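You operate a simulated robot arm through the tools that you are given. There is no shell and no other tool.

You are at the controls of a simulated robot arm. One attempt, no reset.

Task
Fit a new cartridge of the chart's grade and pump two shots.
Fine: the empty one goes in the grey box; clamp the new one; the blue knob stays on rollers. Where these are worked on the way, their far stop is far enough and under half their travel is too little: cartridge clamp.

Only the result counts: the job must be done as asked and must still hold three seconds after the hand-in. Knocking over, shifting, dropping, spilling or breaking anything else fails it.

Robot
A 6-joint arm with a fingered hand, fixed in place. Base frame: the origin is on the floor under the middle of its stand, x ahead of it, y to its left, z up; the work surface is at about z = 720. Lengths are in mm, angles in degrees, forces in N, time in s.
With the tool pointing down near the work surface it reaches from about 340 to 760 mm from the base axis. Its first joint turns from -166.0 to 166.0 degrees. Payload 4 kg.
The tool frame sits at the grasp point between the pads (the TCP): z along the fingers, y along the line on which they close. The tips reach 26 mm beyond it. The gripper opens to 148 mm; its body begins 73 mm behind the TCP. The gripper is a hand of 3 fingers: y runs from the thumb to the fingers, the wrist lies at [0, 0, -239] in the tool frame, and closing takes about 1.5 s.
Orientation is that of the tool frame in the base frame, as a unit quaternion [x, y, z, w]. With the fingers straight down and closing along the base's y, the tool's x points along the base's -x, its y along +y and its z along -z.

Tools
- The arm moves only by the tool arm_command. Its argument "series" is a list that holds one entry, the list of rows, each a list of 7 numbers: the opening, from 0 (shut) to 1 (fully open), then the shift along the tool's x, y, z in units of 500 mm (1.0 is 500 mm), then the turn, a rotation vector about the tool's x, y, z in units of 120 degrees (1.0 is 120 degrees). In form: [[[fingers, tx, ty, tz, rx, ry, rz], ...]]. A call has 1 to 20 rows; each row is the pose to reach, as a shift and turn from the pose commanded when the call began, along the tool's axes at that moment. A call with a number of a shift or a turn outside -1 to 1 is refused whole. Each row takes 0.2 s and may step no farther than 50 mm and 8.6 degrees from the row before; otherwise, or with a gripper value out of range, the whole call is refused. Where a pose cannot be reached the arm comes as near as it can. A force on the tool above 40 N (or 10 N above the force at the start of the call, whichever is more), or a blocked arm, ends the call early, and 0.2 s more pass. The fingers move at their own pace (about 153 mm/s each) and stop on an object; they squeeze with about 31 N. The grip force told is the motor's: it shows also when the fingers shut on nothing. Time passes only in rows, and 0.2 s behind the last, so rows that repeat a pose let the fingers close. The reply holds the time, the measured pose of the TCP, the force on the tool along the base axes, the opening and the grip force, in the units named above and with some noise, with the torque about the TCP (base axes, N m) and any sound that the robot's microphone picked up.
- Cameras (640 x 400 px; columns grow to the right, rows downward): "scene" is fixed at [399, 501.2, 1377.2]; the picture's right is [-0.94, -0.33, 0.00], its down [-0.17, 0.48, -0.86] and it looks along [0.28, -0.81, -0.51] (base axes); focal length 257 px, centre (320, 200). "wrist" rides on the gripper at [68, -39, -90] in the tool frame; the picture's right is [0.50, 0.87, 0.00], its down [-0.66, 0.38, -0.65] and it looks along [-0.57, 0.33, 0.76] (tool axes); focal length 222 px, centre (320, 200). There is no depth. A picture from a camera that has moved, and an enlarged one, comes with that camera's place and axes in the base frame and with its lens.
- get_image(camera): a new picture of that camera. The clock stands still meanwhile.
- raise_lower(by): slides the trunk up (or, below 0, down) by that many mm; the arm rides with it, the base frame stays. It gives what a move gives, with no picture.
- hand_shape(shape): the hand has 3 fingers and takes this shape, open, in about a second: jaw (thumb against the fingers, like two jaws); tri (thumb and two fingers); tip (a fingertip pinch); poke (one finger out to press); point (the index stretched); flat (the hand flat); cup (the hand cupped); fist (a fist). The gripper value then closes the fingers along that shape, each until it touches; the sizes above hold for jaw. It gives what a move gives, with no picture.
- enlarge(camera, box): a new picture of the part [left, top, right, bottom] of that camera's present view, enlarged. The clock stands still meanwhile.
- finish_job(): hands the job in; it is judged then, once.

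Nothing tells you positions but the pictures and the camera data. Unless the task says otherwise, let go and move clear before handing in.

The tools are called as name(argument=value, ...) on one line, values as JSON. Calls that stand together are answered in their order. arm_command: Moves the arm, as the interface text tells. Its arguments: {"type":"object","properties":{"series":{"type":"array","items":{"type":"array","items":{"type":"array","items":{"type":"number"}}}}},"required":["series"]} The other tools are called the same way: raise_lower (by) moves the trunk up or down; hand_shape (shape) gives the hand a shape; get_image (camera) takes a picture; enlarge (camera, box) takes an enlarged picture of a part of a camera's view; finish_job () hands the job in.

At the start:

```text
time: 0.0
eef_pos: [558.4, -45.1, 1243.5]
ee_rot: [0.001, 1.0, 0.0, 0.0]
wrist_force: [-0.2, 0.2, -0.3]
moment: [0.02, 0.0, 0.01]
opening: 148.0
grasp_force: 0.0
shape: jaw
trunk travel left (down, up): [-525.0, 65.0]
```

scene: 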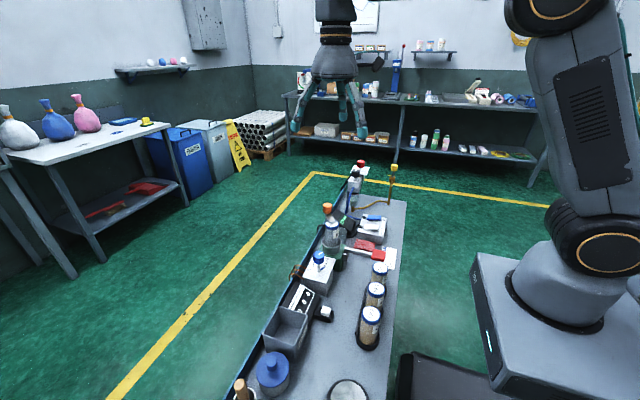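
wrist: 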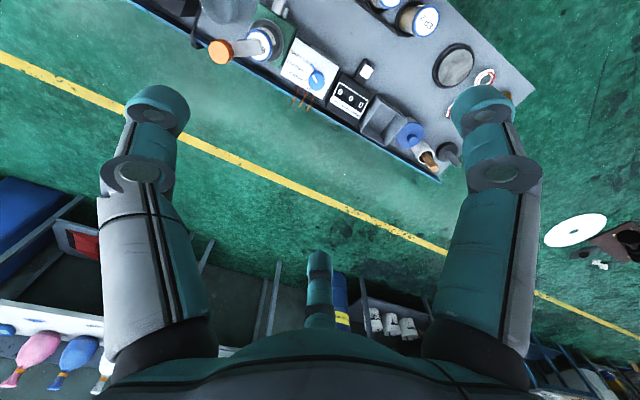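

I see a bench with a grease/cartridge pump station, three cartridges in holders, a grey box and a panel with a blue knob. I'll enlarge the views to read the chart and the labels.

enlarge(camera="scene", box=[300, 150, 420, 225])

enlarge(camera="scene", box=[300, 200, 420, 275])

enlarge(camera="scene", box=[260, 260, 420, 360])

enlarge(camera="scene", box=[200, 300, 400, 400])

enlarge(camera="wrist", box=[200, 0, 520, 200])

```text
5.33 times, centred on (360, 188) of scene
camera zoom: at [399.0, 501.2, 1377.2], right [-0.94, -0.33, 0.0], down [-0.17, 0.48, -0.86], along [0.28, -0.81, -0.51], focal length 1370 px, centre (107, 267)
```

zoom: 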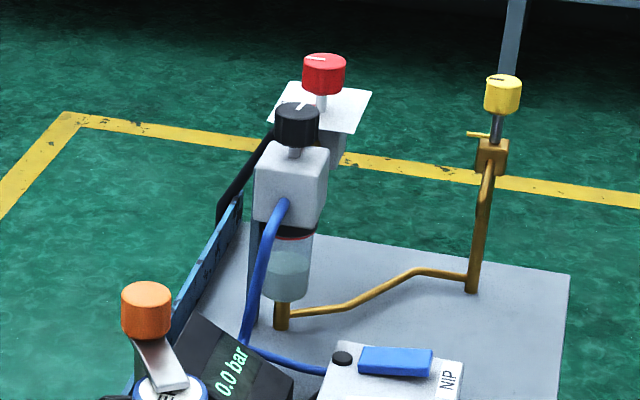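

```text
5.33 times, centred on (360, 238) of scene
camera zoom: at [399.0, 501.2, 1377.2], right [-0.94, -0.33, 0.0], down [-0.17, 0.48, -0.86], along [0.28, -0.81, -0.51], focal length 1370 px, centre (107, 0)
```

zoom: 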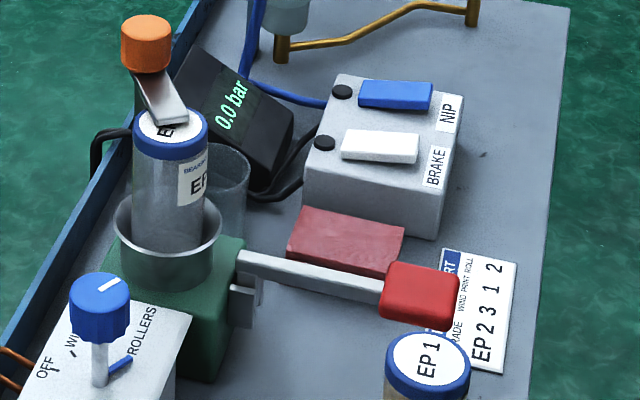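

```text
4.00 times, centred on (340, 310) of scene
camera zoom: at [399.0, 501.2, 1377.2], right [-0.94, -0.33, 0.0], down [-0.17, 0.48, -0.86], along [0.28, -0.81, -0.51], focal length 1027 px, centre (240, -240)
```

zoom: 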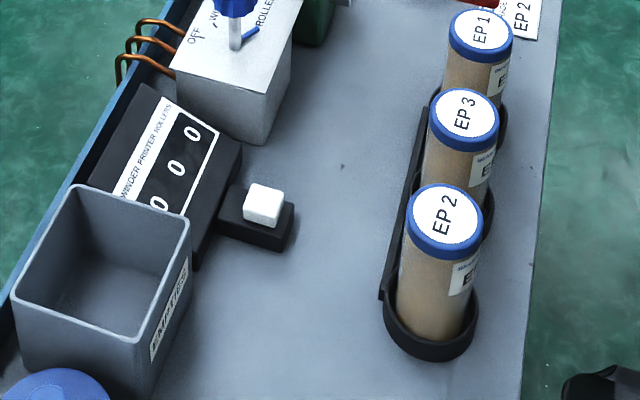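

```text
3.20 times, centred on (300, 350) of scene
camera zoom: at [399.0, 501.2, 1377.2], right [-0.94, -0.33, 0.0], down [-0.17, 0.48, -0.86], along [0.28, -0.81, -0.51], focal length 822 px, centre (384, -280)
```

zoom: 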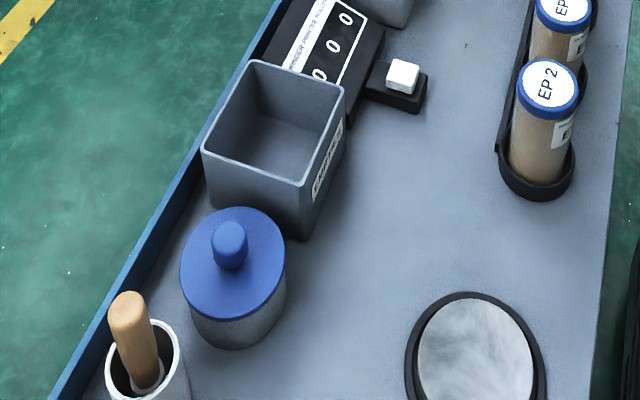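

```text
2.00 times, centred on (360, 100) of wrist
camera zoom: at [490.7, -84.1, 1334.1], right [-0.5, 0.87, 0.0], down [0.66, 0.38, 0.65], along [0.57, 0.33, -0.76], focal length 444 px, centre (240, 400)
```

zoom: 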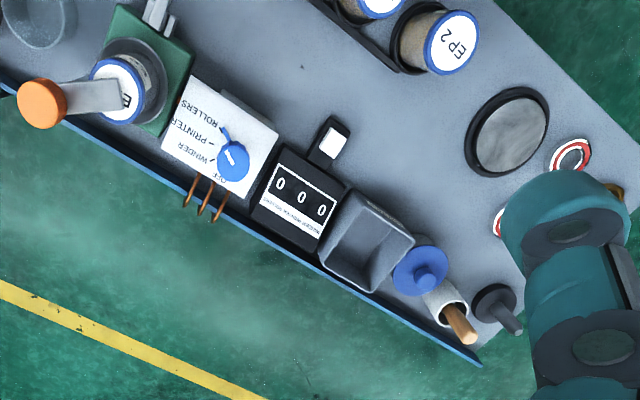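

The pump cartridge (empty) is near (583, -151) with a clamp arm on its top. The three new cartridges stand in a row at x≈410, and the chart lies near (386, -237). I'll bring the wrist camera nearer to look at the pump, clamp and chart.

arm_command(series=[[[1, 0.027, -0.046, 0.046, 0, 0, 0], [1, 0.054, -0.091, 0.093, 0, 0, 0], [1, 0.08, -0.137, 0.14, 0, 0, 0], [1, 0.107, -0.182, 0.186, 0, 0, 0], [1, 0.134, -0.228, 0.232, 0, 0, 0], [1, 0.16, -0.273, 0.279, 0, 0, 0], [1, 0.187, -0.319, 0.325, 0, 0, 0], [1, 0.214, -0.364, 0.372, 0, 0, 0]]])

get_image(camera="wrist")

get_image(camera="scene")

```text
time: 1.8
eef_pos: [451.0, -226.2, 1055.1]
ee_rot: [-0.001, 1.0, 0.0, 0.001]
wrist_force: [-0.5, 0.3, 0.3]
moment: [0.02, -0.03, -0.01]
opening: 147.9
grasp_force: 0.1
shape: jaw
trunk travel left (down, up): [-525.0, 65.0]
```

```text
taken
camera wrist: at [382.7, -265.0, 1146.5], right [-0.5, 0.87, 0.0], down [0.65, 0.38, 0.65], along [0.57, 0.33, -0.76], focal length 222 px, centre (320, 200)
```

wrist: 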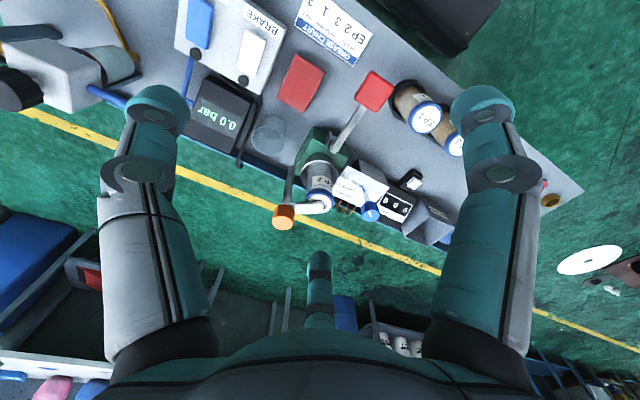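

```text
taken
```

scene: 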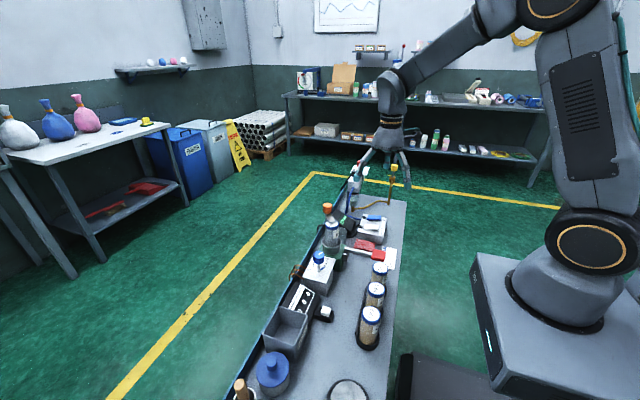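

enlarge(camera="wrist", box=[280, 0, 400, 75])

enlarge(camera="wrist", box=[250, 130, 410, 230])

enlarge(camera="wrist", box=[240, 60, 480, 210])

```text
5.33 times, centred on (340, 38) of wrist
camera zoom: at [382.7, -265.0, 1146.5], right [-0.5, 0.87, 0.0], down [0.65, 0.38, 0.65], along [0.57, 0.33, -0.76], focal length 1185 px, centre (213, 1067)
```

zoom: 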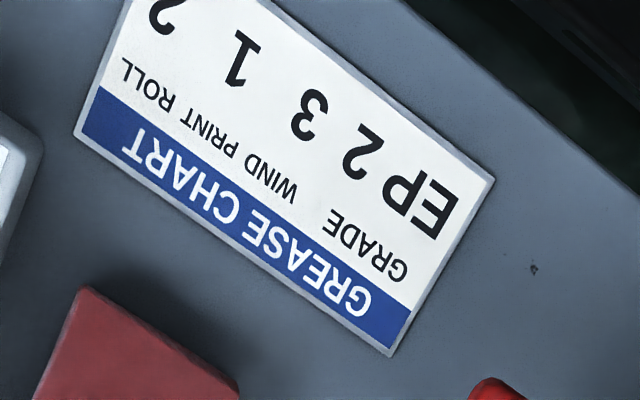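

```text
4.00 times, centred on (330, 180) of wrist
camera zoom: at [382.7, -265.0, 1146.5], right [-0.5, 0.87, 0.0], down [0.65, 0.38, 0.65], along [0.57, 0.33, -0.76], focal length 888 px, centre (280, 280)
```

zoom: 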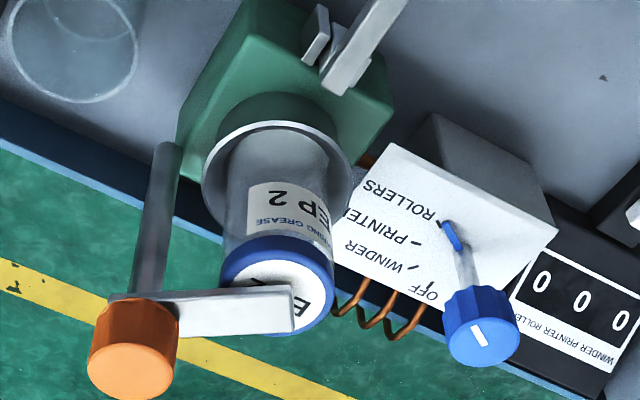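

```text
2.67 times, centred on (360, 135) of wrist
camera zoom: at [382.7, -265.0, 1146.5], right [-0.5, 0.87, 0.0], down [0.65, 0.38, 0.65], along [0.57, 0.33, -0.76], focal length 592 px, centre (213, 373)
```

zoom: 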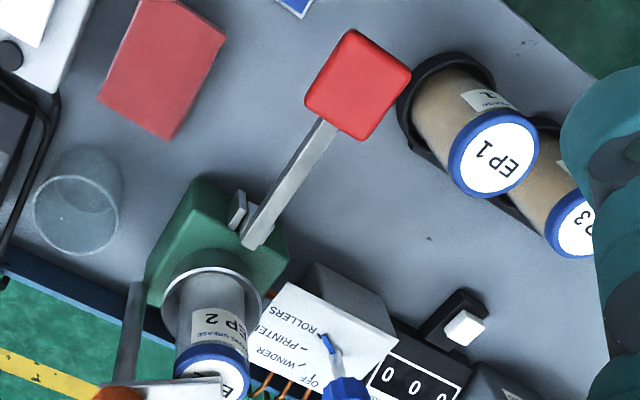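

The chart reads EP 2 with ROLL 2, and the blue knob's pointer is already on ROLLERS. The clamp is a swing arm on a vertical post with an orange knob at about (613, -194, 920). Next I'll look closely at the hand's shape and at the rest of the bench.

enlarge(camera="scene", box=[340, 110, 440, 210])

enlarge(camera="scene", box=[300, 185, 400, 285])

enlarge(camera="wrist", box=[380, 60, 480, 160])

```text
4.00 times, centred on (390, 160) of scene
camera zoom: at [399.0, 501.2, 1377.2], right [-0.94, -0.33, 0.0], down [-0.17, 0.48, -0.86], along [0.28, -0.81, -0.51], focal length 1027 px, centre (40, 360)
```

zoom: 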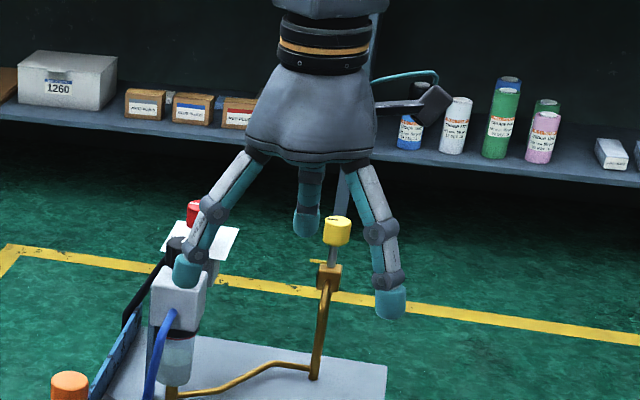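

```text
4.00 times, centred on (350, 235) of scene
camera zoom: at [399.0, 501.2, 1377.2], right [-0.94, -0.33, 0.0], down [-0.17, 0.48, -0.86], along [0.28, -0.81, -0.51], focal length 1027 px, centre (200, 60)
```

zoom: 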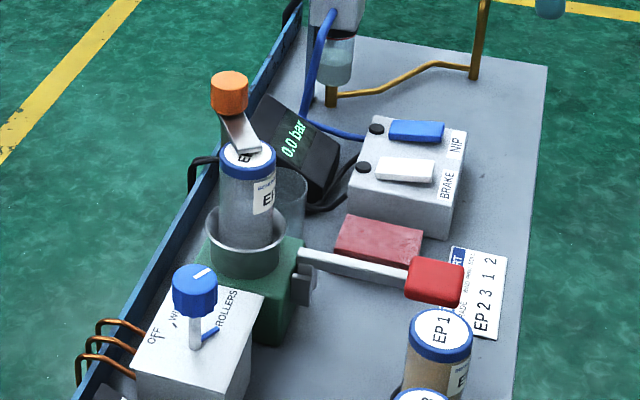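

```text
4.00 times, centred on (430, 110) of wrist
camera zoom: at [382.7, -265.0, 1146.5], right [-0.5, 0.87, 0.0], down [0.65, 0.38, 0.65], along [0.57, 0.33, -0.76], focal length 888 px, centre (-120, 560)
```

zoom: 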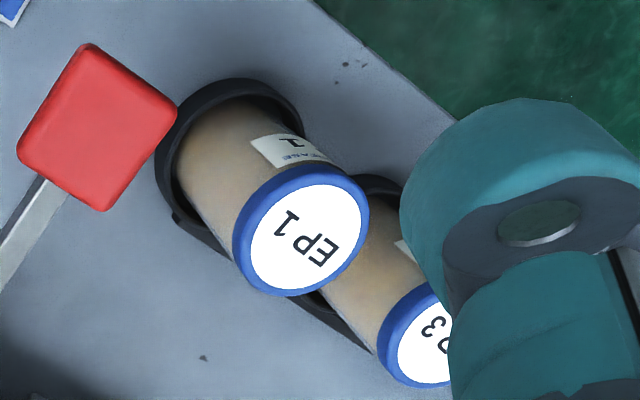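

The hand has two fingers on the +y side and the thumb at -y, and they splay when open. I'll close it partly in free air to see how the fingers converge.

arm_command(series=[[[0.3, 0, 0, 0, 0, 0, 0], [0.3, 0, 0, 0, 0, 0, 0], [0.3, 0, 0, 0, 0, 0, 0], [0.3, 0, 0, 0, 0, 0, 0], [0.3, 0, 0, 0, 0, 0, 0], [0.3, 0, 0, 0, 0, 0, 0]]])

enlarge(camera="scene", box=[340, 110, 440, 210])

get_image(camera="wrist")

```text
time: 3.2
eef_pos: [450.5, -225.7, 1054.6]
ee_rot: [0.0, 1.0, 0.0, 0.001]
wrist_force: [-0.1, 0.1, 0.0]
moment: [0.01, 0.0, 0.0]
opening: 44.9
grasp_force: 0.1
shape: jaw
trunk travel left (down, up): [-525.0, 65.0]
```

```text
4.00 times, centred on (390, 160) of scene
camera zoom: at [399.0, 501.2, 1377.2], right [-0.94, -0.33, 0.0], down [-0.17, 0.48, -0.86], along [0.28, -0.81, -0.51], focal length 1027 px, centre (40, 360)
```

zoom: 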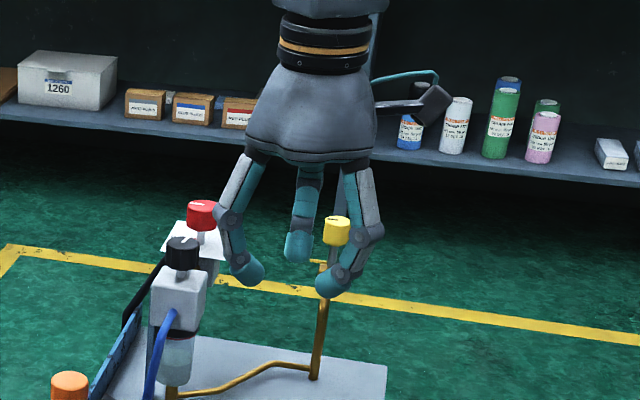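

```text
taken
camera wrist: at [382.7, -264.7, 1146.8], right [-0.5, 0.87, 0.0], down [0.66, 0.38, 0.65], along [0.57, 0.33, -0.76], focal length 222 px, centre (320, 200)
```

wrist: 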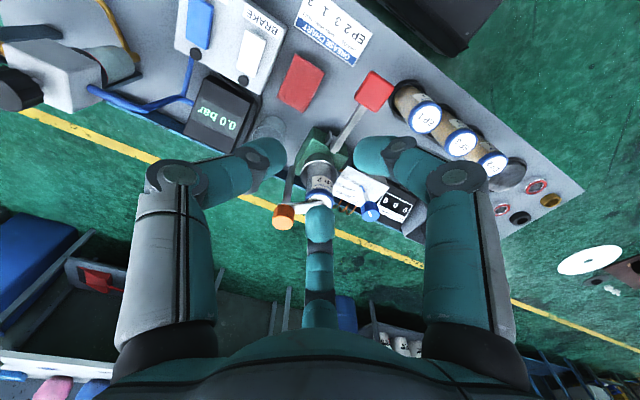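

The three fingers close centrically, 120° apart, with the tip centres at a radius of about 34 mm at 45 mm opening. That suits the round knob and the cartridges. I'll move above the orange clamp knob, turned so the finger gap faces the clamp arm, and check the alignment.

arm_command(series=[[[0.55, -0.065, 0.0126, 0.016, 0, 0, -0.0583], [0.55, -0.13, 0.0252, 0.032, 0, 0, -0.1167], [0.55, -0.195, 0.0378, 0.048, 0, 0, -0.175], [0.55, -0.26, 0.0504, 0.064, 0, 0, -0.2333], [0.55, -0.325, 0.063, 0.08, 0, 0, -0.2917], [0.55, -0.325, 0.063, 0.08, 0, 0, -0.2917]]])

get_image(camera="wrist")

enlarge(camera="scene", box=[270, 140, 430, 260])

```text
time: 4.6
eef_pos: [613.6, -197.2, 1017.7]
ee_rot: [-0.302, 0.953, 0.0, 0.001]
wrist_force: [0.5, 0.2, 0.1]
moment: [0.01, 0.01, 0.0]
opening: 80.8
grasp_force: 0.1
shape: jaw
trunk travel left (down, up): [-525.0, 65.0]
```

```text
taken
camera wrist: at [580.6, -267.2, 1108.2], right [-0.91, 0.42, 0.0], down [0.32, 0.69, 0.65], along [0.28, 0.59, -0.76], focal length 222 px, centre (320, 200)
```

wrist: 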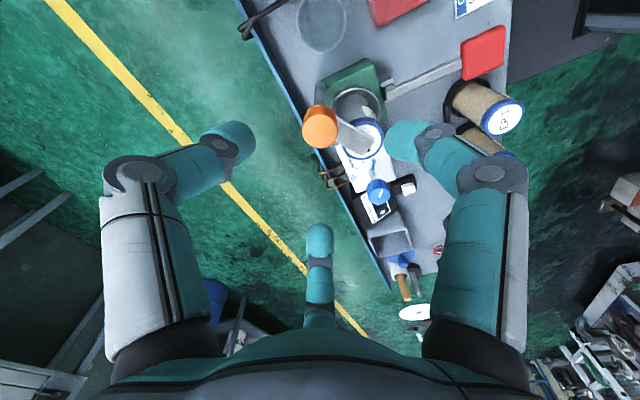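

```text
3.33 times, centred on (350, 200) of scene
camera zoom: at [399.0, 501.2, 1377.2], right [-0.94, -0.33, 0.0], down [-0.17, 0.48, -0.86], along [0.28, -0.81, -0.51], focal length 856 px, centre (220, 200)
```

zoom: 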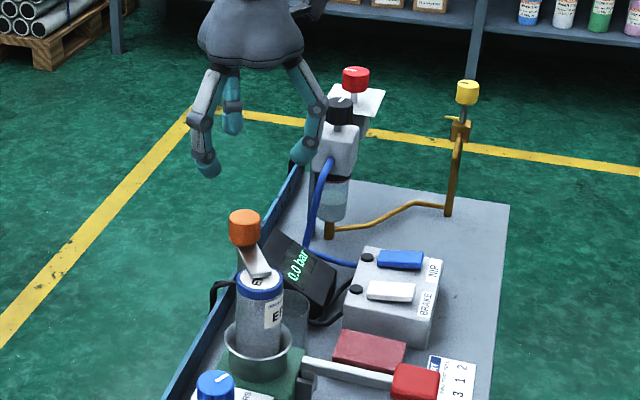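

enlarge(camera="wrist", box=[270, 80, 400, 180])

enlarge(camera="scene", box=[310, 195, 360, 245])

```text
4.00 times, centred on (335, 130) of wrist
camera zoom: at [580.6, -267.2, 1108.2], right [-0.91, 0.42, 0.0], down [0.32, 0.69, 0.65], along [0.28, 0.59, -0.76], focal length 888 px, centre (260, 480)
```

zoom: 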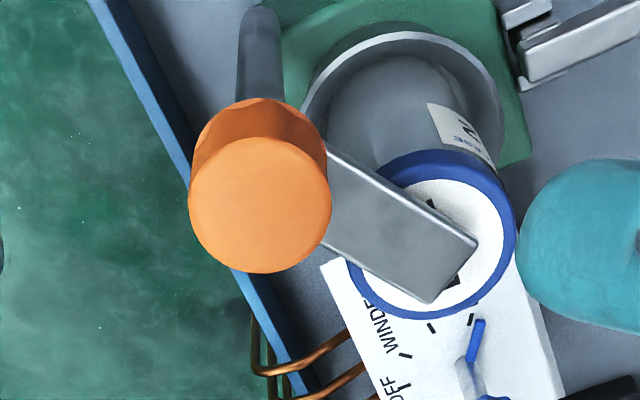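

```text
8.00 times, centred on (335, 220) of scene
camera zoom: at [399.0, 501.2, 1377.2], right [-0.94, -0.33, 0.0], down [-0.17, 0.48, -0.86], along [0.28, -0.81, -0.51], focal length 2054 px, centre (200, 40)
```

zoom: 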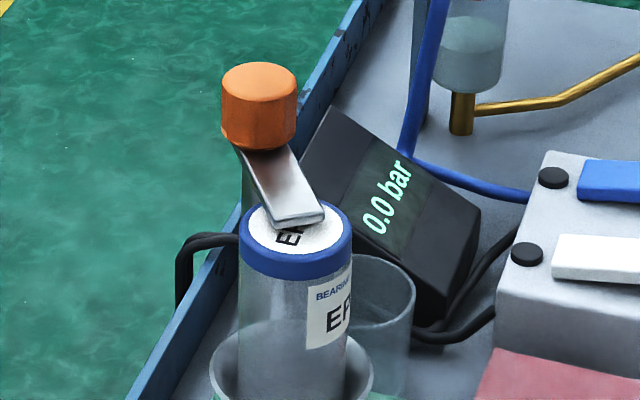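

The orange knob's top is at about (614.5, -195, 924), about 30 mm in diameter. The cartridge is at (584, -151.5), with its top at about 882. I'll lower the hand around the knob now.

arm_command(series=[[[0.5, -0.0005, 0.0, 0.048, 0, 0, 0], [0.5, -0.001, 0.0, 0.096, 0, 0, 0], [0.5, -0.0017, 0.0003, 0.144, 0, 0, 0], [0.5, -0.0017, 0.0003, 0.175, 0, 0, 0], [0.5, -0.0017, 0.0003, 0.191, 0, 0, 0], [0.5, -0.0017, 0.0003, 0.191, 0, 0, 0]]])

get_image(camera="wrist")

enlarge(camera="scene", box=[290, 160, 390, 240])

```text
time: 6.0
eef_pos: [613.1, -194.8, 919.4]
ee_rot: [-0.301, 0.954, 0.0, 0.0]
wrist_force: [0.0, -0.3, -0.2]
moment: [0.0, 0.02, 0.02]
opening: 74.6
grasp_force: 0.1
shape: jaw
trunk travel left (down, up): [-525.0, 65.0]
```

```text
taken
camera wrist: at [580.5, -264.9, 1011.1], right [-0.91, 0.42, 0.0], down [0.32, 0.69, 0.65], along [0.28, 0.59, -0.76], focal length 222 px, centre (320, 200)
```

wrist: 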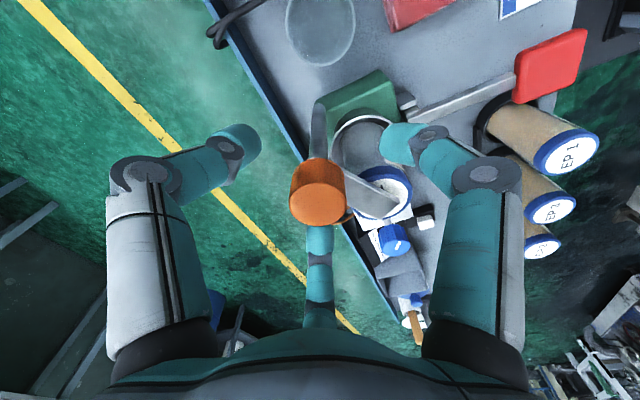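

```text
5.00 times, centred on (340, 200) of scene
camera zoom: at [399.0, 501.2, 1377.2], right [-0.94, -0.33, 0.0], down [-0.17, 0.48, -0.86], along [0.28, -0.81, -0.51], focal length 1284 px, centre (220, 200)
```

zoom: 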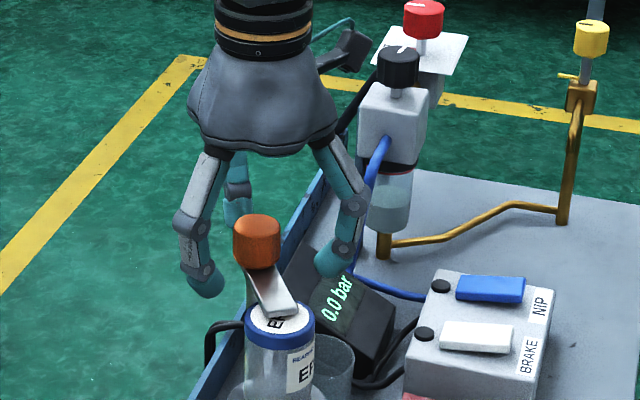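

The knob sits centred between the fingers. I'll close on it now.

arm_command(series=[[[0.25, 0, 0, 0, 0, 0, 0], [0.22, 0, 0, 0, 0, 0, 0], [0.18, 0, 0, 0, 0, 0, 0], [0.1, 0, 0, 0, 0, 0, 0], [0.1, 0, 0, 0, 0, 0, 0], [0.1, 0, 0, 0, 0, 0, 0], [0.1, 0, 0, 0, 0, 0, 0], [0.1, 0, 0, 0, 0, 0, 0]]])

get_image(camera="wrist")

enlarge(camera="scene", box=[290, 160, 390, 240])

```text
time: 7.8
eef_pos: [612.9, -194.6, 919.6]
ee_rot: [-0.3, 0.954, 0.0, 0.0]
wrist_force: [-2.4, -1.3, -3.5]
moment: [-0.03, -0.01, -0.04]
opening: 25.6
grasp_force: 31.2
shape: jaw
trunk travel left (down, up): [-525.0, 65.0]
```

```text
taken
camera wrist: at [580.5, -265.1, 1011.1], right [-0.91, 0.42, 0.0], down [0.32, 0.69, 0.65], along [0.28, 0.59, -0.76], focal length 222 px, centre (320, 200)
```

wrist: 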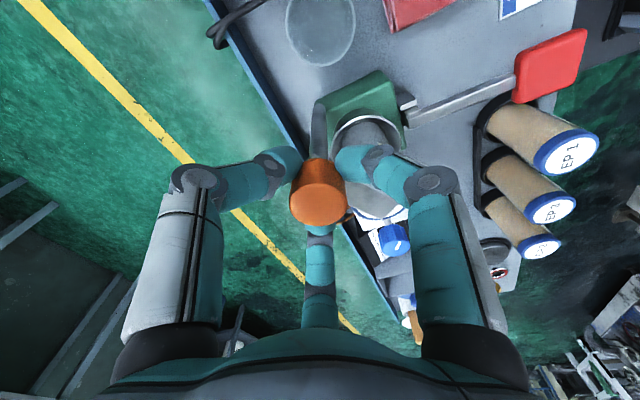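

```text
5.00 times, centred on (340, 200) of scene
camera zoom: at [399.0, 501.2, 1377.2], right [-0.94, -0.33, 0.0], down [-0.17, 0.48, -0.86], along [0.28, -0.81, -0.51], focal length 1284 px, centre (220, 200)
```

zoom: 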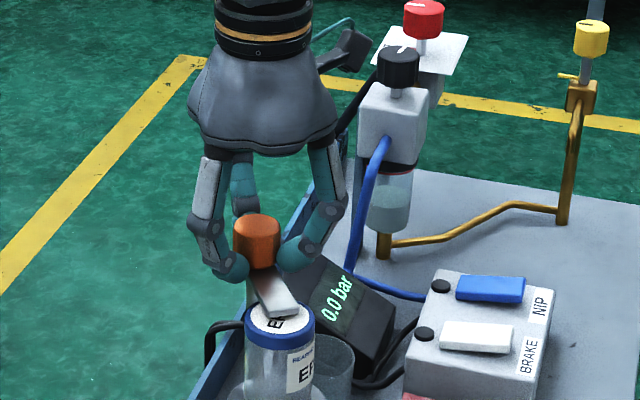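

The knob is gripped firmly (about 31 N). I'll try a small clockwise twist to find out which way the clamp swings.

arm_command(series=[[[0.05, 0, 0, 0, 0, 0, 0.03], [0.05, 0, 0, 0, 0, 0, 0.06], [0.05, 0, 0, 0, 0, 0, 0.08], [0.05, 0, 0, 0, 0, 0, 0.08]]])

enlarge(camera="scene", box=[290, 160, 390, 240])

enlarge(camera="wrist", box=[260, 100, 440, 240])

```text
time: 8.8
eef_pos: [613.9, -194.0, 919.9]
ee_rot: [-0.22, 0.976, 0.0, 0.0]
wrist_force: [2.3, 5.1, -8.3]
moment: [0.04, -0.01, 0.19]
opening: 25.2
grasp_force: 30.7
shape: jaw
trunk travel left (down, up): [-525.0, 65.0]
```

```text
5.00 times, centred on (340, 200) of scene
camera zoom: at [399.0, 501.2, 1377.2], right [-0.94, -0.33, 0.0], down [-0.17, 0.48, -0.86], along [0.28, -0.81, -0.51], focal length 1284 px, centre (220, 200)
```

zoom: 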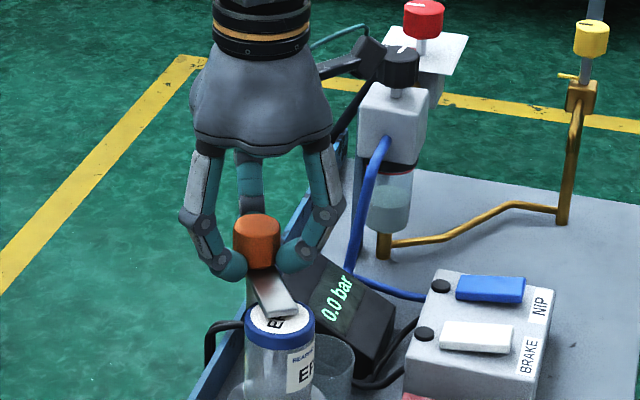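

```text
2.86 times, centred on (350, 170) of wrist
camera zoom: at [570.3, -258.3, 1011.3], right [-0.82, 0.57, 0.0], down [0.43, 0.62, 0.65], along [0.37, 0.54, -0.76], focal length 635 px, centre (234, 286)
```

zoom: 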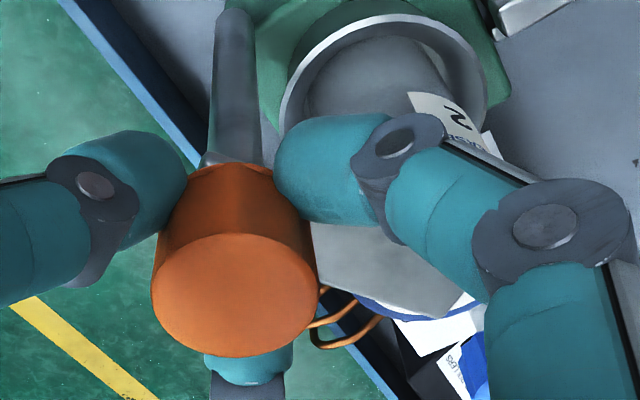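

The arm stayed put turning clockwise, which is probably its closed stop. I'll try counter-clockwise.

arm_command(series=[[[0.05, 0, 0, 0, 0, 0, -0.05], [0.05, 0, 0, 0, 0, 0, -0.1], [0.05, 0, 0, 0, 0, 0, -0.15], [0.05, 0, 0, 0, 0, 0, -0.2], [0.05, 0, 0, 0, 0, 0, -0.25], [0.05, 0, 0, 0, 0, 0, -0.25]]])

enlarge(camera="scene", box=[290, 160, 390, 240])

enlarge(camera="wrist", box=[260, 100, 440, 240])

```text
time: 10.0
eef_pos: [613.1, -180.3, 914.3]
ee_rot: [-0.449, 0.893, -0.026, 0.001]
wrist_force: [9.8, -27.8, -4.3]
moment: [-0.37, -0.12, 0.09]
opening: 24.0
grasp_force: 30.6
shape: jaw
out of reach, approached as far as the arm can: row 4, 5, 6
trunk travel left (down, up): [-525.0, 65.0]
stopped in row 6: the force on the tool passed its limit at 50 N (the readings are from after the stop); the commanded pose is now the measured one
```

```text
5.00 times, centred on (340, 200) of scene
camera zoom: at [399.0, 501.2, 1377.2], right [-0.94, -0.33, 0.0], down [-0.17, 0.48, -0.86], along [0.28, -0.81, -0.51], focal length 1284 px, centre (220, 200)
```

zoom: 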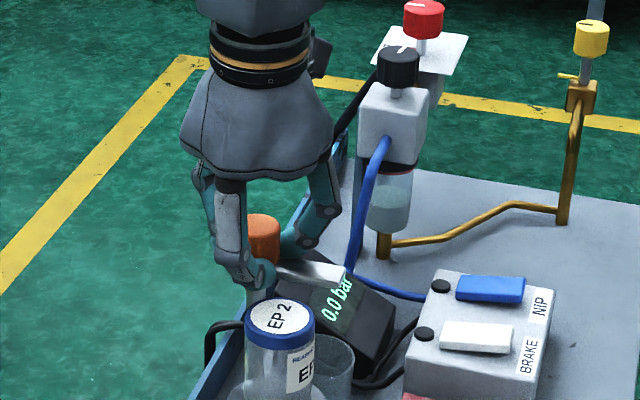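

```text
2.86 times, centred on (350, 170) of wrist
camera zoom: at [601.2, -252.5, 1007.9], right [-0.99, 0.12, -0.03], down [0.07, 0.78, 0.62], along [0.09, 0.61, -0.78], focal length 635 px, centre (234, 286)
```

zoom: 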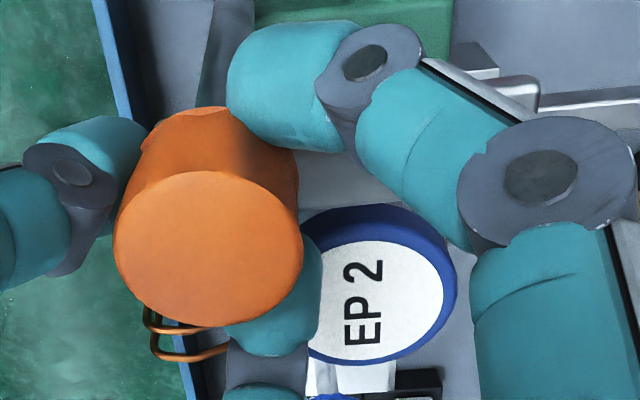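

The clamp swings counter-clockwise and the arm is already partly off the lid, but my wrist ran to its turning limit. I'll open, straighten up, and look before re-gripping from another yaw.

arm_command(series=[[[0.3, 0, 0, 0, 0, 0, 0], [0.5, 0, 0, 0, 0, 0, 0], [0.5, 0, 0, 0, 0, 0, 0], [0.5, 0.01, -0.01, 0, -0.01, -0.005, 0], [0.5, 0.0215, -0.0197, -0.001, -0.0222, -0.0111, 0], [0.5, 0.023, -0.021, -0.05, -0.0222, -0.0111, 0], [0.5, 0.0252, -0.0263, -0.1398, -0.0222, -0.0111, 0], [0.5, 0.0252, -0.0263, -0.1398, -0.0222, -0.0111, 0]]])

get_image(camera="wrist")

enlarge(camera="scene", box=[290, 160, 390, 240])

```text
time: 11.8
eef_pos: [604.4, -156.0, 967.9]
ee_rot: [-0.436, 0.9, -0.014, -0.005]
wrist_force: [-0.9, -0.2, 0.7]
moment: [-0.01, -0.01, -0.02]
opening: 73.7
grasp_force: 0.0
shape: jaw
out of reach, approached as far as the arm can: row 4, 5, 6, 7, 8
trunk travel left (down, up): [-525.0, 65.0]
```

```text
taken
camera wrist: at [591.5, -229.2, 1061.4], right [-0.99, 0.14, -0.01], down [0.11, 0.77, 0.63], along [0.1, 0.62, -0.78], focal length 222 px, centre (320, 200)
```

wrist: 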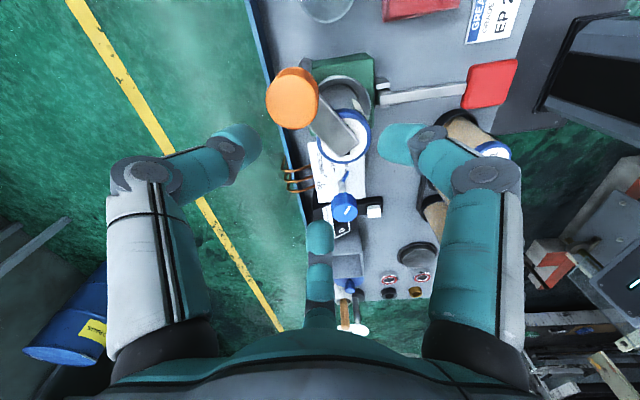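

```text
5.00 times, centred on (340, 200) of scene
camera zoom: at [399.0, 501.2, 1377.2], right [-0.94, -0.33, 0.0], down [-0.17, 0.48, -0.86], along [0.28, -0.81, -0.51], focal length 1284 px, centre (220, 200)
```

zoom: 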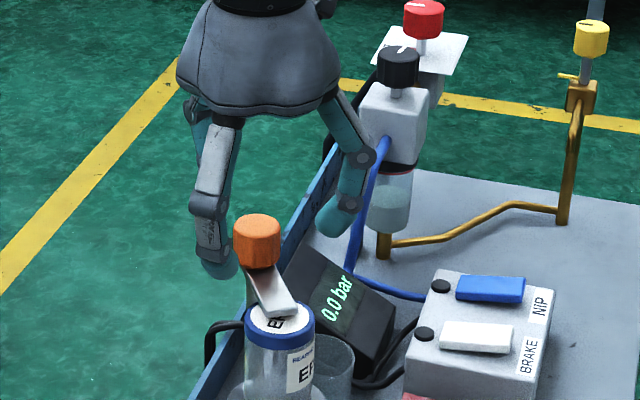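

When I let go, the clamp arm went back over the lid. It looks sprung, so it must be carried past half its travel in one go. I'll turn the wrist back the other way, which gives the most counter-clockwise range, and see how far it goes.

arm_command(series=[[[0.5, 0, 0, 0, 0, 0, 0.06], [0.5, 0, 0, 0, 0, 0, 0.12], [0.5, 0, 0, 0, 0, 0, 0.18], [0.5, 0, 0, 0, 0, 0, 0.24], [0.5, 0, 0, 0, 0, 0, 0.3], [0.5, 0, 0, 0, 0, 0, 0.36], [0.5, 0, 0, 0, 0, 0, 0.42], [0.5, 0, 0, 0, 0, 0, 0.48], [0.5, 0, 0, 0, 0, 0, 0.48]]])

```text
time: 13.8
eef_pos: [604.0, -154.5, 967.5]
ee_rot: [0.039, 0.999, 0.002, -0.001]
wrist_force: [-0.1, -0.4, 0.4]
moment: [-0.01, 0.0, -0.04]
opening: 73.4
grasp_force: 0.1
shape: jaw
trunk travel left (down, up): [-525.0, 65.0]
```

arm_command(series=[[[0.5, 0, 0, -0.044, 0, 0, 0.061], [0.5, -0.01, -0.03, -0.044, 0, 0, 0.122], [0.5, -0.02, -0.06, -0.044, 0, 0, 0.183], [0.5, -0.0273, -0.0791, -0.044, 0, 0, 0.244], [0.5, -0.0273, -0.0791, -0.044, 0, 0, 0.305], [0.5, -0.0273, -0.0791, -0.044, 0, 0, 0.366], [0.5, -0.0273, -0.0791, -0.044, 0, 0, 0.427], [0.5, -0.0273, -0.0791, -0.044, 0, 0, 0.488], [0.5, -0.0273, -0.0791, -0.044, 0, 0, 0.549], [0.5, -0.0273, -0.0791, -0.044, 0, 0, 0.61], [0.5, -0.0273, -0.0791, -0.044, 0, 0, 0.671], [0.5, -0.0273, -0.0791, -0.044, 0, 0, 0.671]]])

get_image(camera="wrist")

enlarge(camera="scene", box=[290, 160, 390, 240])

```text
time: 16.4
eef_pos: [613.8, -195.3, 988.1]
ee_rot: [0.675, 0.738, 0.001, -0.003]
wrist_force: [0.2, -0.4, 0.0]
moment: [0.01, 0.0, 0.02]
opening: 73.4
grasp_force: 0.1
shape: jaw
trunk travel left (down, up): [-525.0, 65.0]
```

```text
taken
camera wrist: at [568.7, -131.4, 1079.9], right [0.82, 0.57, 0.0], down [0.44, -0.62, 0.65], along [0.37, -0.53, -0.76], focal length 222 px, centre (320, 200)
```

wrist: 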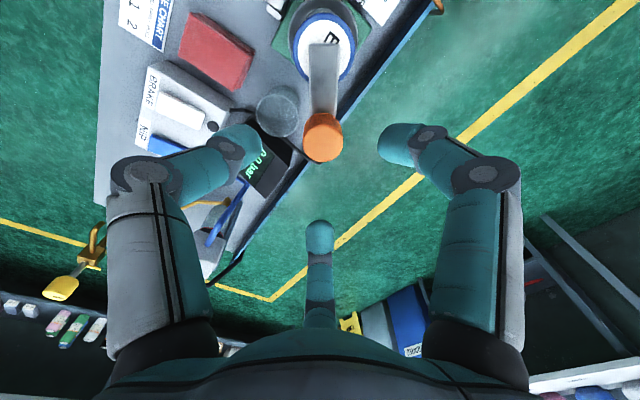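

```text
5.00 times, centred on (340, 200) of scene
camera zoom: at [399.0, 501.2, 1377.2], right [-0.94, -0.33, 0.0], down [-0.17, 0.48, -0.86], along [0.28, -0.81, -0.51], focal length 1284 px, centre (220, 200)
```

zoom: 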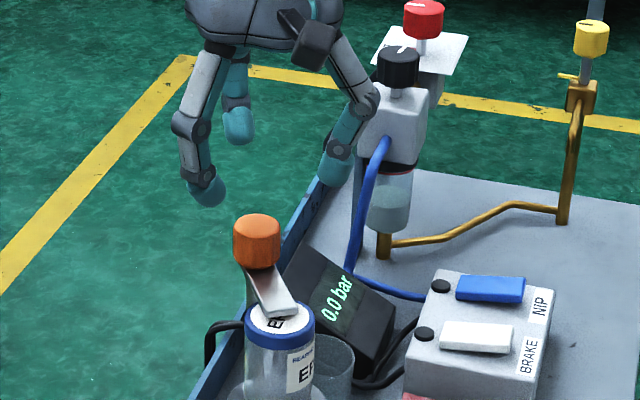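

Yaw -85° works, so I have about 130° of counter-clockwise swing available from here. I'll go down and grip the knob.

arm_command(series=[[[0.5, 0, 0, 0.045, 0, 0, 0], [0.5, 0, 0, 0.09, 0, 0, 0], [0.5, 0, 0, 0.12, 0, 0, 0], [0.5, 0, 0, 0.137, 0, 0, 0], [0.4, 0, 0, 0.137, 0, 0, 0], [0.3, 0, 0, 0.137, 0, 0, 0], [0.2, 0, 0, 0.137, 0, 0, 0], [0.1, 0, 0, 0.137, 0, 0, 0], [0.05, 0, 0, 0.137, 0, 0, 0], [0.05, 0, 0, 0.137, 0, 0, 0], [0.05, 0, 0, 0.137, 0, 0, 0]]])

enlarge(camera="wrist", box=[260, 60, 440, 240])

enlarge(camera="scene", box=[290, 160, 390, 240])

```text
time: 18.8
eef_pos: [613.7, -194.9, 917.8]
ee_rot: [0.674, 0.738, 0.0, -0.004]
wrist_force: [-2.6, 0.0, -20.5]
moment: [-0.01, 0.04, -0.02]
opening: 20.5
grasp_force: 30.6
shape: jaw
trunk travel left (down, up): [-525.0, 65.0]
```

```text
2.22 times, centred on (350, 150) of wrist
camera zoom: at [569.1, -131.3, 1009.3], right [0.82, 0.58, 0.0], down [0.44, -0.62, 0.65], along [0.37, -0.53, -0.76], focal length 494 px, centre (253, 311)
```

zoom: 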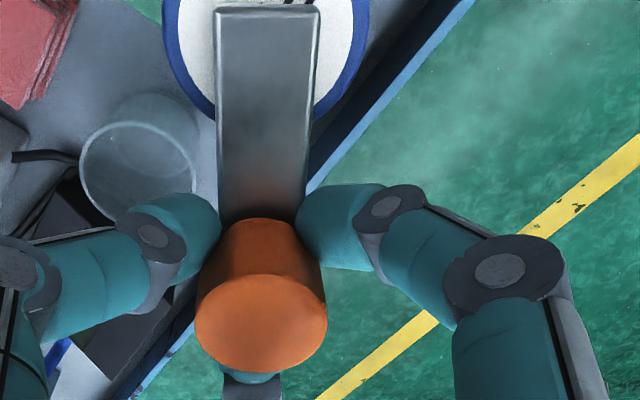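

```text
5.00 times, centred on (340, 200) of scene
camera zoom: at [399.0, 501.2, 1377.2], right [-0.94, -0.33, 0.0], down [-0.17, 0.48, -0.86], along [0.28, -0.81, -0.51], focal length 1284 px, centre (220, 200)
```

zoom: 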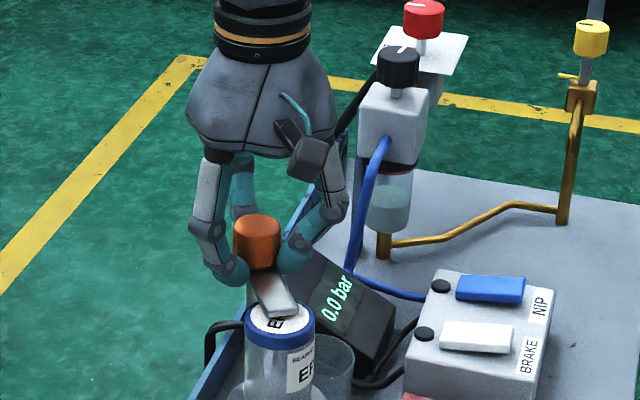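

The tips slid slightly under the knob's edge. I'll re-grip about 7 mm higher so the pads sit on the knob's side.

arm_command(series=[[[0.25, 0, 0, 0, 0, 0, 0], [0.4, 0, 0, 0, 0, 0, 0], [0.4, 0, 0, -0.008, 0, 0, 0], [0.4, 0, 0, -0.015, 0, 0, 0], [0.3, 0, 0, -0.015, 0, 0, 0], [0.2, 0, 0, -0.015, 0, 0, 0], [0.1, 0, 0, -0.015, 0, 0, 0], [0.1, 0, 0, -0.015, 0, 0, 0], [0.1, 0, 0, -0.015, 0, 0, 0], [0.1, 0, 0, -0.015, 0, 0, 0]]])

enlarge(camera="scene", box=[290, 160, 390, 240])

```text
time: 21.0
eef_pos: [613.8, -196.3, 925.6]
ee_rot: [0.675, 0.738, 0.0, -0.003]
wrist_force: [-0.1, 0.8, -0.7]
moment: [0.01, 0.03, -0.02]
opening: 22.0
grasp_force: 30.8
shape: jaw
trunk travel left (down, up): [-525.0, 65.0]
```

```text
5.00 times, centred on (340, 200) of scene
camera zoom: at [399.0, 501.2, 1377.2], right [-0.94, -0.33, 0.0], down [-0.17, 0.48, -0.86], along [0.28, -0.81, -0.51], focal length 1284 px, centre (220, 200)
```

zoom: 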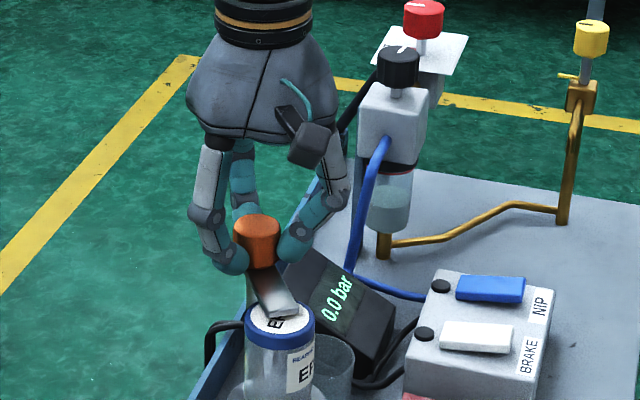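

The grip is clean now. I'll swing counter-clockwise by about 66° first.

arm_command(series=[[[0.05, 0, 0, 0, 0, 0, -0.055], [0.05, 0, 0, 0, 0, 0, -0.11], [0.05, 0, 0, 0, 0, 0, -0.165], [0.05, 0, 0, 0, 0, 0, -0.22], [0.05, 0, 0, 0, 0, 0, -0.275], [0.05, 0, 0, 0, 0, 0, -0.33], [0.05, 0, 0, 0, 0, 0, -0.385], [0.05, 0, 0, 0, 0, 0, -0.44], [0.05, 0, 0, 0, 0, 0, -0.495], [0.05, 0, 0, 0, 0, 0, -0.55]]])

enlarge(camera="scene", box=[290, 160, 390, 240])

get_image(camera="wrist")

```text
time: 23.2
eef_pos: [614.3, -194.3, 927.2]
ee_rot: [0.163, 0.987, 0.002, -0.003]
wrist_force: [7.6, -0.7, -4.2]
moment: [-0.09, -0.14, 0.01]
opening: 21.6
grasp_force: 31.2
shape: jaw
trunk travel left (down, up): [-525.0, 65.0]
```

```text
5.00 times, centred on (340, 200) of scene
camera zoom: at [399.0, 501.2, 1377.2], right [-0.94, -0.33, 0.0], down [-0.17, 0.48, -0.86], along [0.28, -0.81, -0.51], focal length 1284 px, centre (220, 200)
```

zoom: 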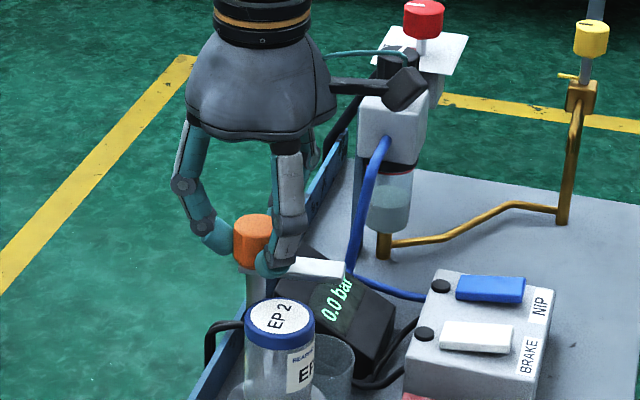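

```text
taken
camera wrist: at [538.1, -210.8, 1018.3], right [-0.2, 0.98, 0.01], down [0.74, 0.15, 0.65], along [0.64, 0.13, -0.76], focal length 222 px, centre (320, 200)
```

wrist: 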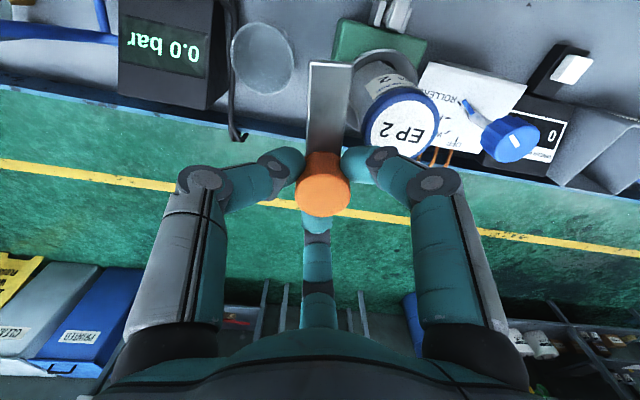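

The clamp arm turns with the hand and is now off the lid, pointing about -x. I'll carry it on toward its far stop.

arm_command(series=[[[0.05, 0, 0, 0, 0, 0, -0.05], [0.05, 0, 0, 0, 0, 0, -0.1], [0.05, 0, 0, 0, 0, 0, -0.15], [0.05, 0, 0, 0, 0, 0, -0.2], [0.05, 0, 0, 0, 0, 0, -0.25], [0.05, 0, 0, 0, 0, 0, -0.3]]])

enlarge(camera="scene", box=[290, 160, 390, 240])

get_image(camera="wrist")

```text
time: 24.6
eef_pos: [614.9, -195.4, 927.3]
ee_rot: [-0.15, 0.989, 0.002, -0.002]
wrist_force: [9.9, -1.1, -7.1]
moment: [-0.09, -0.24, 0.0]
opening: 21.4
grasp_force: 31.0
shape: jaw
trunk travel left (down, up): [-525.0, 65.0]
```

```text
5.00 times, centred on (340, 200) of scene
camera zoom: at [399.0, 501.2, 1377.2], right [-0.94, -0.33, 0.0], down [-0.17, 0.48, -0.86], along [0.28, -0.81, -0.51], focal length 1284 px, centre (220, 200)
```

zoom: 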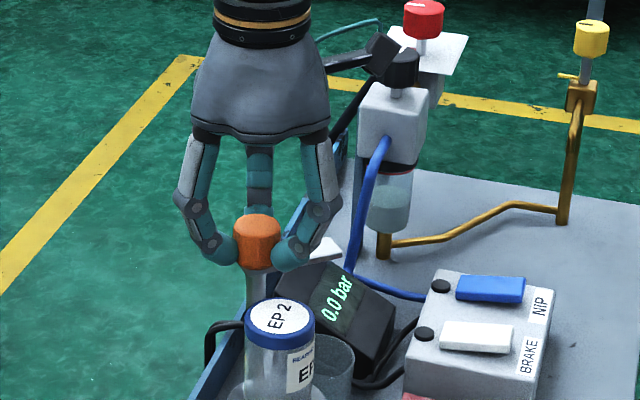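

```text
taken
camera wrist: at [561.5, -252.7, 1018.2], right [-0.73, 0.68, 0.01], down [0.52, 0.55, 0.65], along [0.44, 0.48, -0.76], focal length 222 px, centre (320, 200)
```

wrist: 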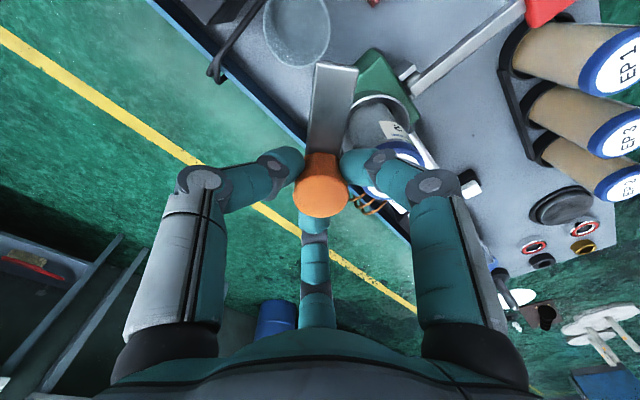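

arm_command(series=[[[0.05, 0, 0, 0, 0, 0, -0.04], [0.05, 0, 0, 0, 0, 0, -0.08], [0.05, 0, 0, 0, 0, 0, -0.12], [0.05, 0, 0, 0, 0, 0, -0.16], [0.05, 0, 0, 0, 0, 0, -0.2]]])

enlarge(camera="scene", box=[290, 160, 390, 240])

get_image(camera="wrist")

```text
time: 25.8
eef_pos: [614.6, -195.9, 927.2]
ee_rot: [-0.352, 0.936, 0.003, -0.001]
wrist_force: [7.8, 0.1, -6.5]
moment: [-0.08, -0.27, -0.06]
opening: 21.3
grasp_force: 31.0
shape: jaw
trunk travel left (down, up): [-525.0, 65.0]
```

```text
5.00 times, centred on (340, 200) of scene
camera zoom: at [399.0, 501.2, 1377.2], right [-0.94, -0.33, 0.0], down [-0.17, 0.48, -0.86], along [0.28, -0.81, -0.51], focal length 1284 px, centre (220, 200)
```

zoom: 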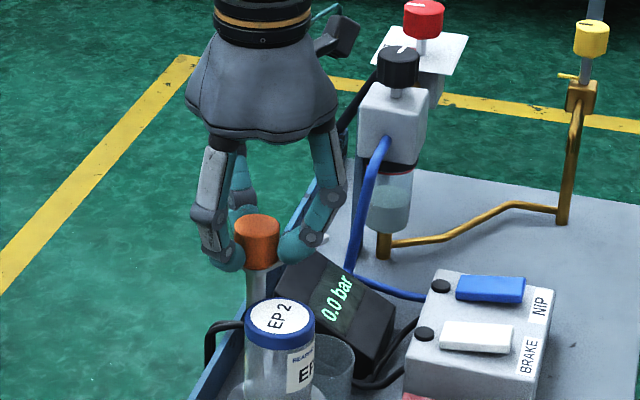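

```text
taken
camera wrist: at [589.3, -269.7, 1017.9], right [-0.95, 0.32, 0.01], down [0.25, 0.71, 0.66], along [0.21, 0.62, -0.75], focal length 222 px, centre (320, 200)
```

wrist: 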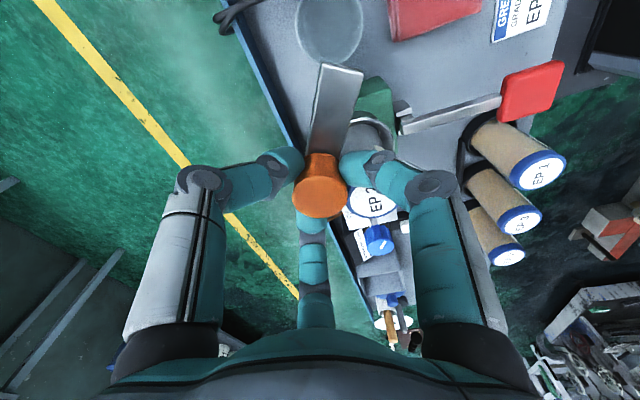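

The clamp arm has been carried about 126° and points well away from the cartridge. I'll release and see whether it stays.

arm_command(series=[[[0.2, 0, 0, 0, 0, 0, 0], [0.35, 0, 0, 0, 0, 0, 0], [0.5, 0, 0, 0, 0, 0, 0], [0.5, 0, 0, 0, 0, 0, 0], [0.5, 0, 0, -0.06, 0, 0, 0], [0.5, 0, 0, -0.13, 0, 0, 0], [0.5, 0, 0, -0.16, 0, 0, 0]]])

enlarge(camera="scene", box=[290, 160, 390, 240])

get_image(camera="wrist")

```text
time: 27.4
eef_pos: [614.3, -195.8, 1008.3]
ee_rot: [-0.351, 0.936, 0.002, -0.001]
wrist_force: [-0.1, -0.5, 0.0]
moment: [0.01, -0.02, 0.03]
opening: 73.4
grasp_force: 0.0
shape: jaw
trunk travel left (down, up): [-525.0, 65.0]
```

```text
5.00 times, centred on (340, 200) of scene
camera zoom: at [399.0, 501.2, 1377.2], right [-0.94, -0.33, 0.0], down [-0.17, 0.48, -0.86], along [0.28, -0.81, -0.51], focal length 1284 px, centre (220, 200)
```

zoom: 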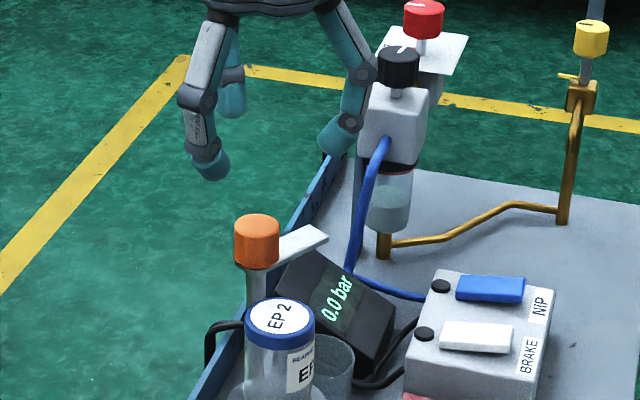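

```text
taken
camera wrist: at [589.7, -269.7, 1099.3], right [-0.95, 0.32, 0.0], down [0.25, 0.71, 0.66], along [0.21, 0.62, -0.75], focal length 222 px, centre (320, 200)
```

wrist: 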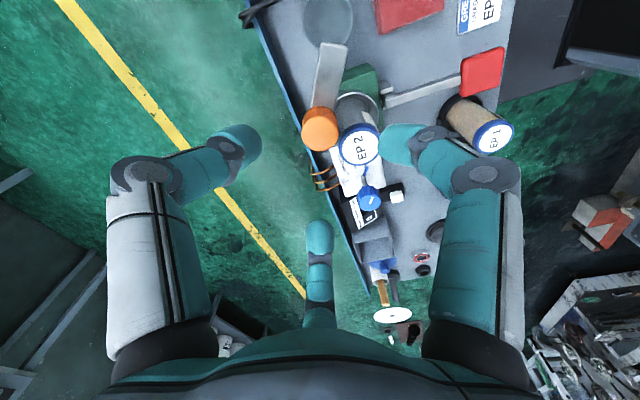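

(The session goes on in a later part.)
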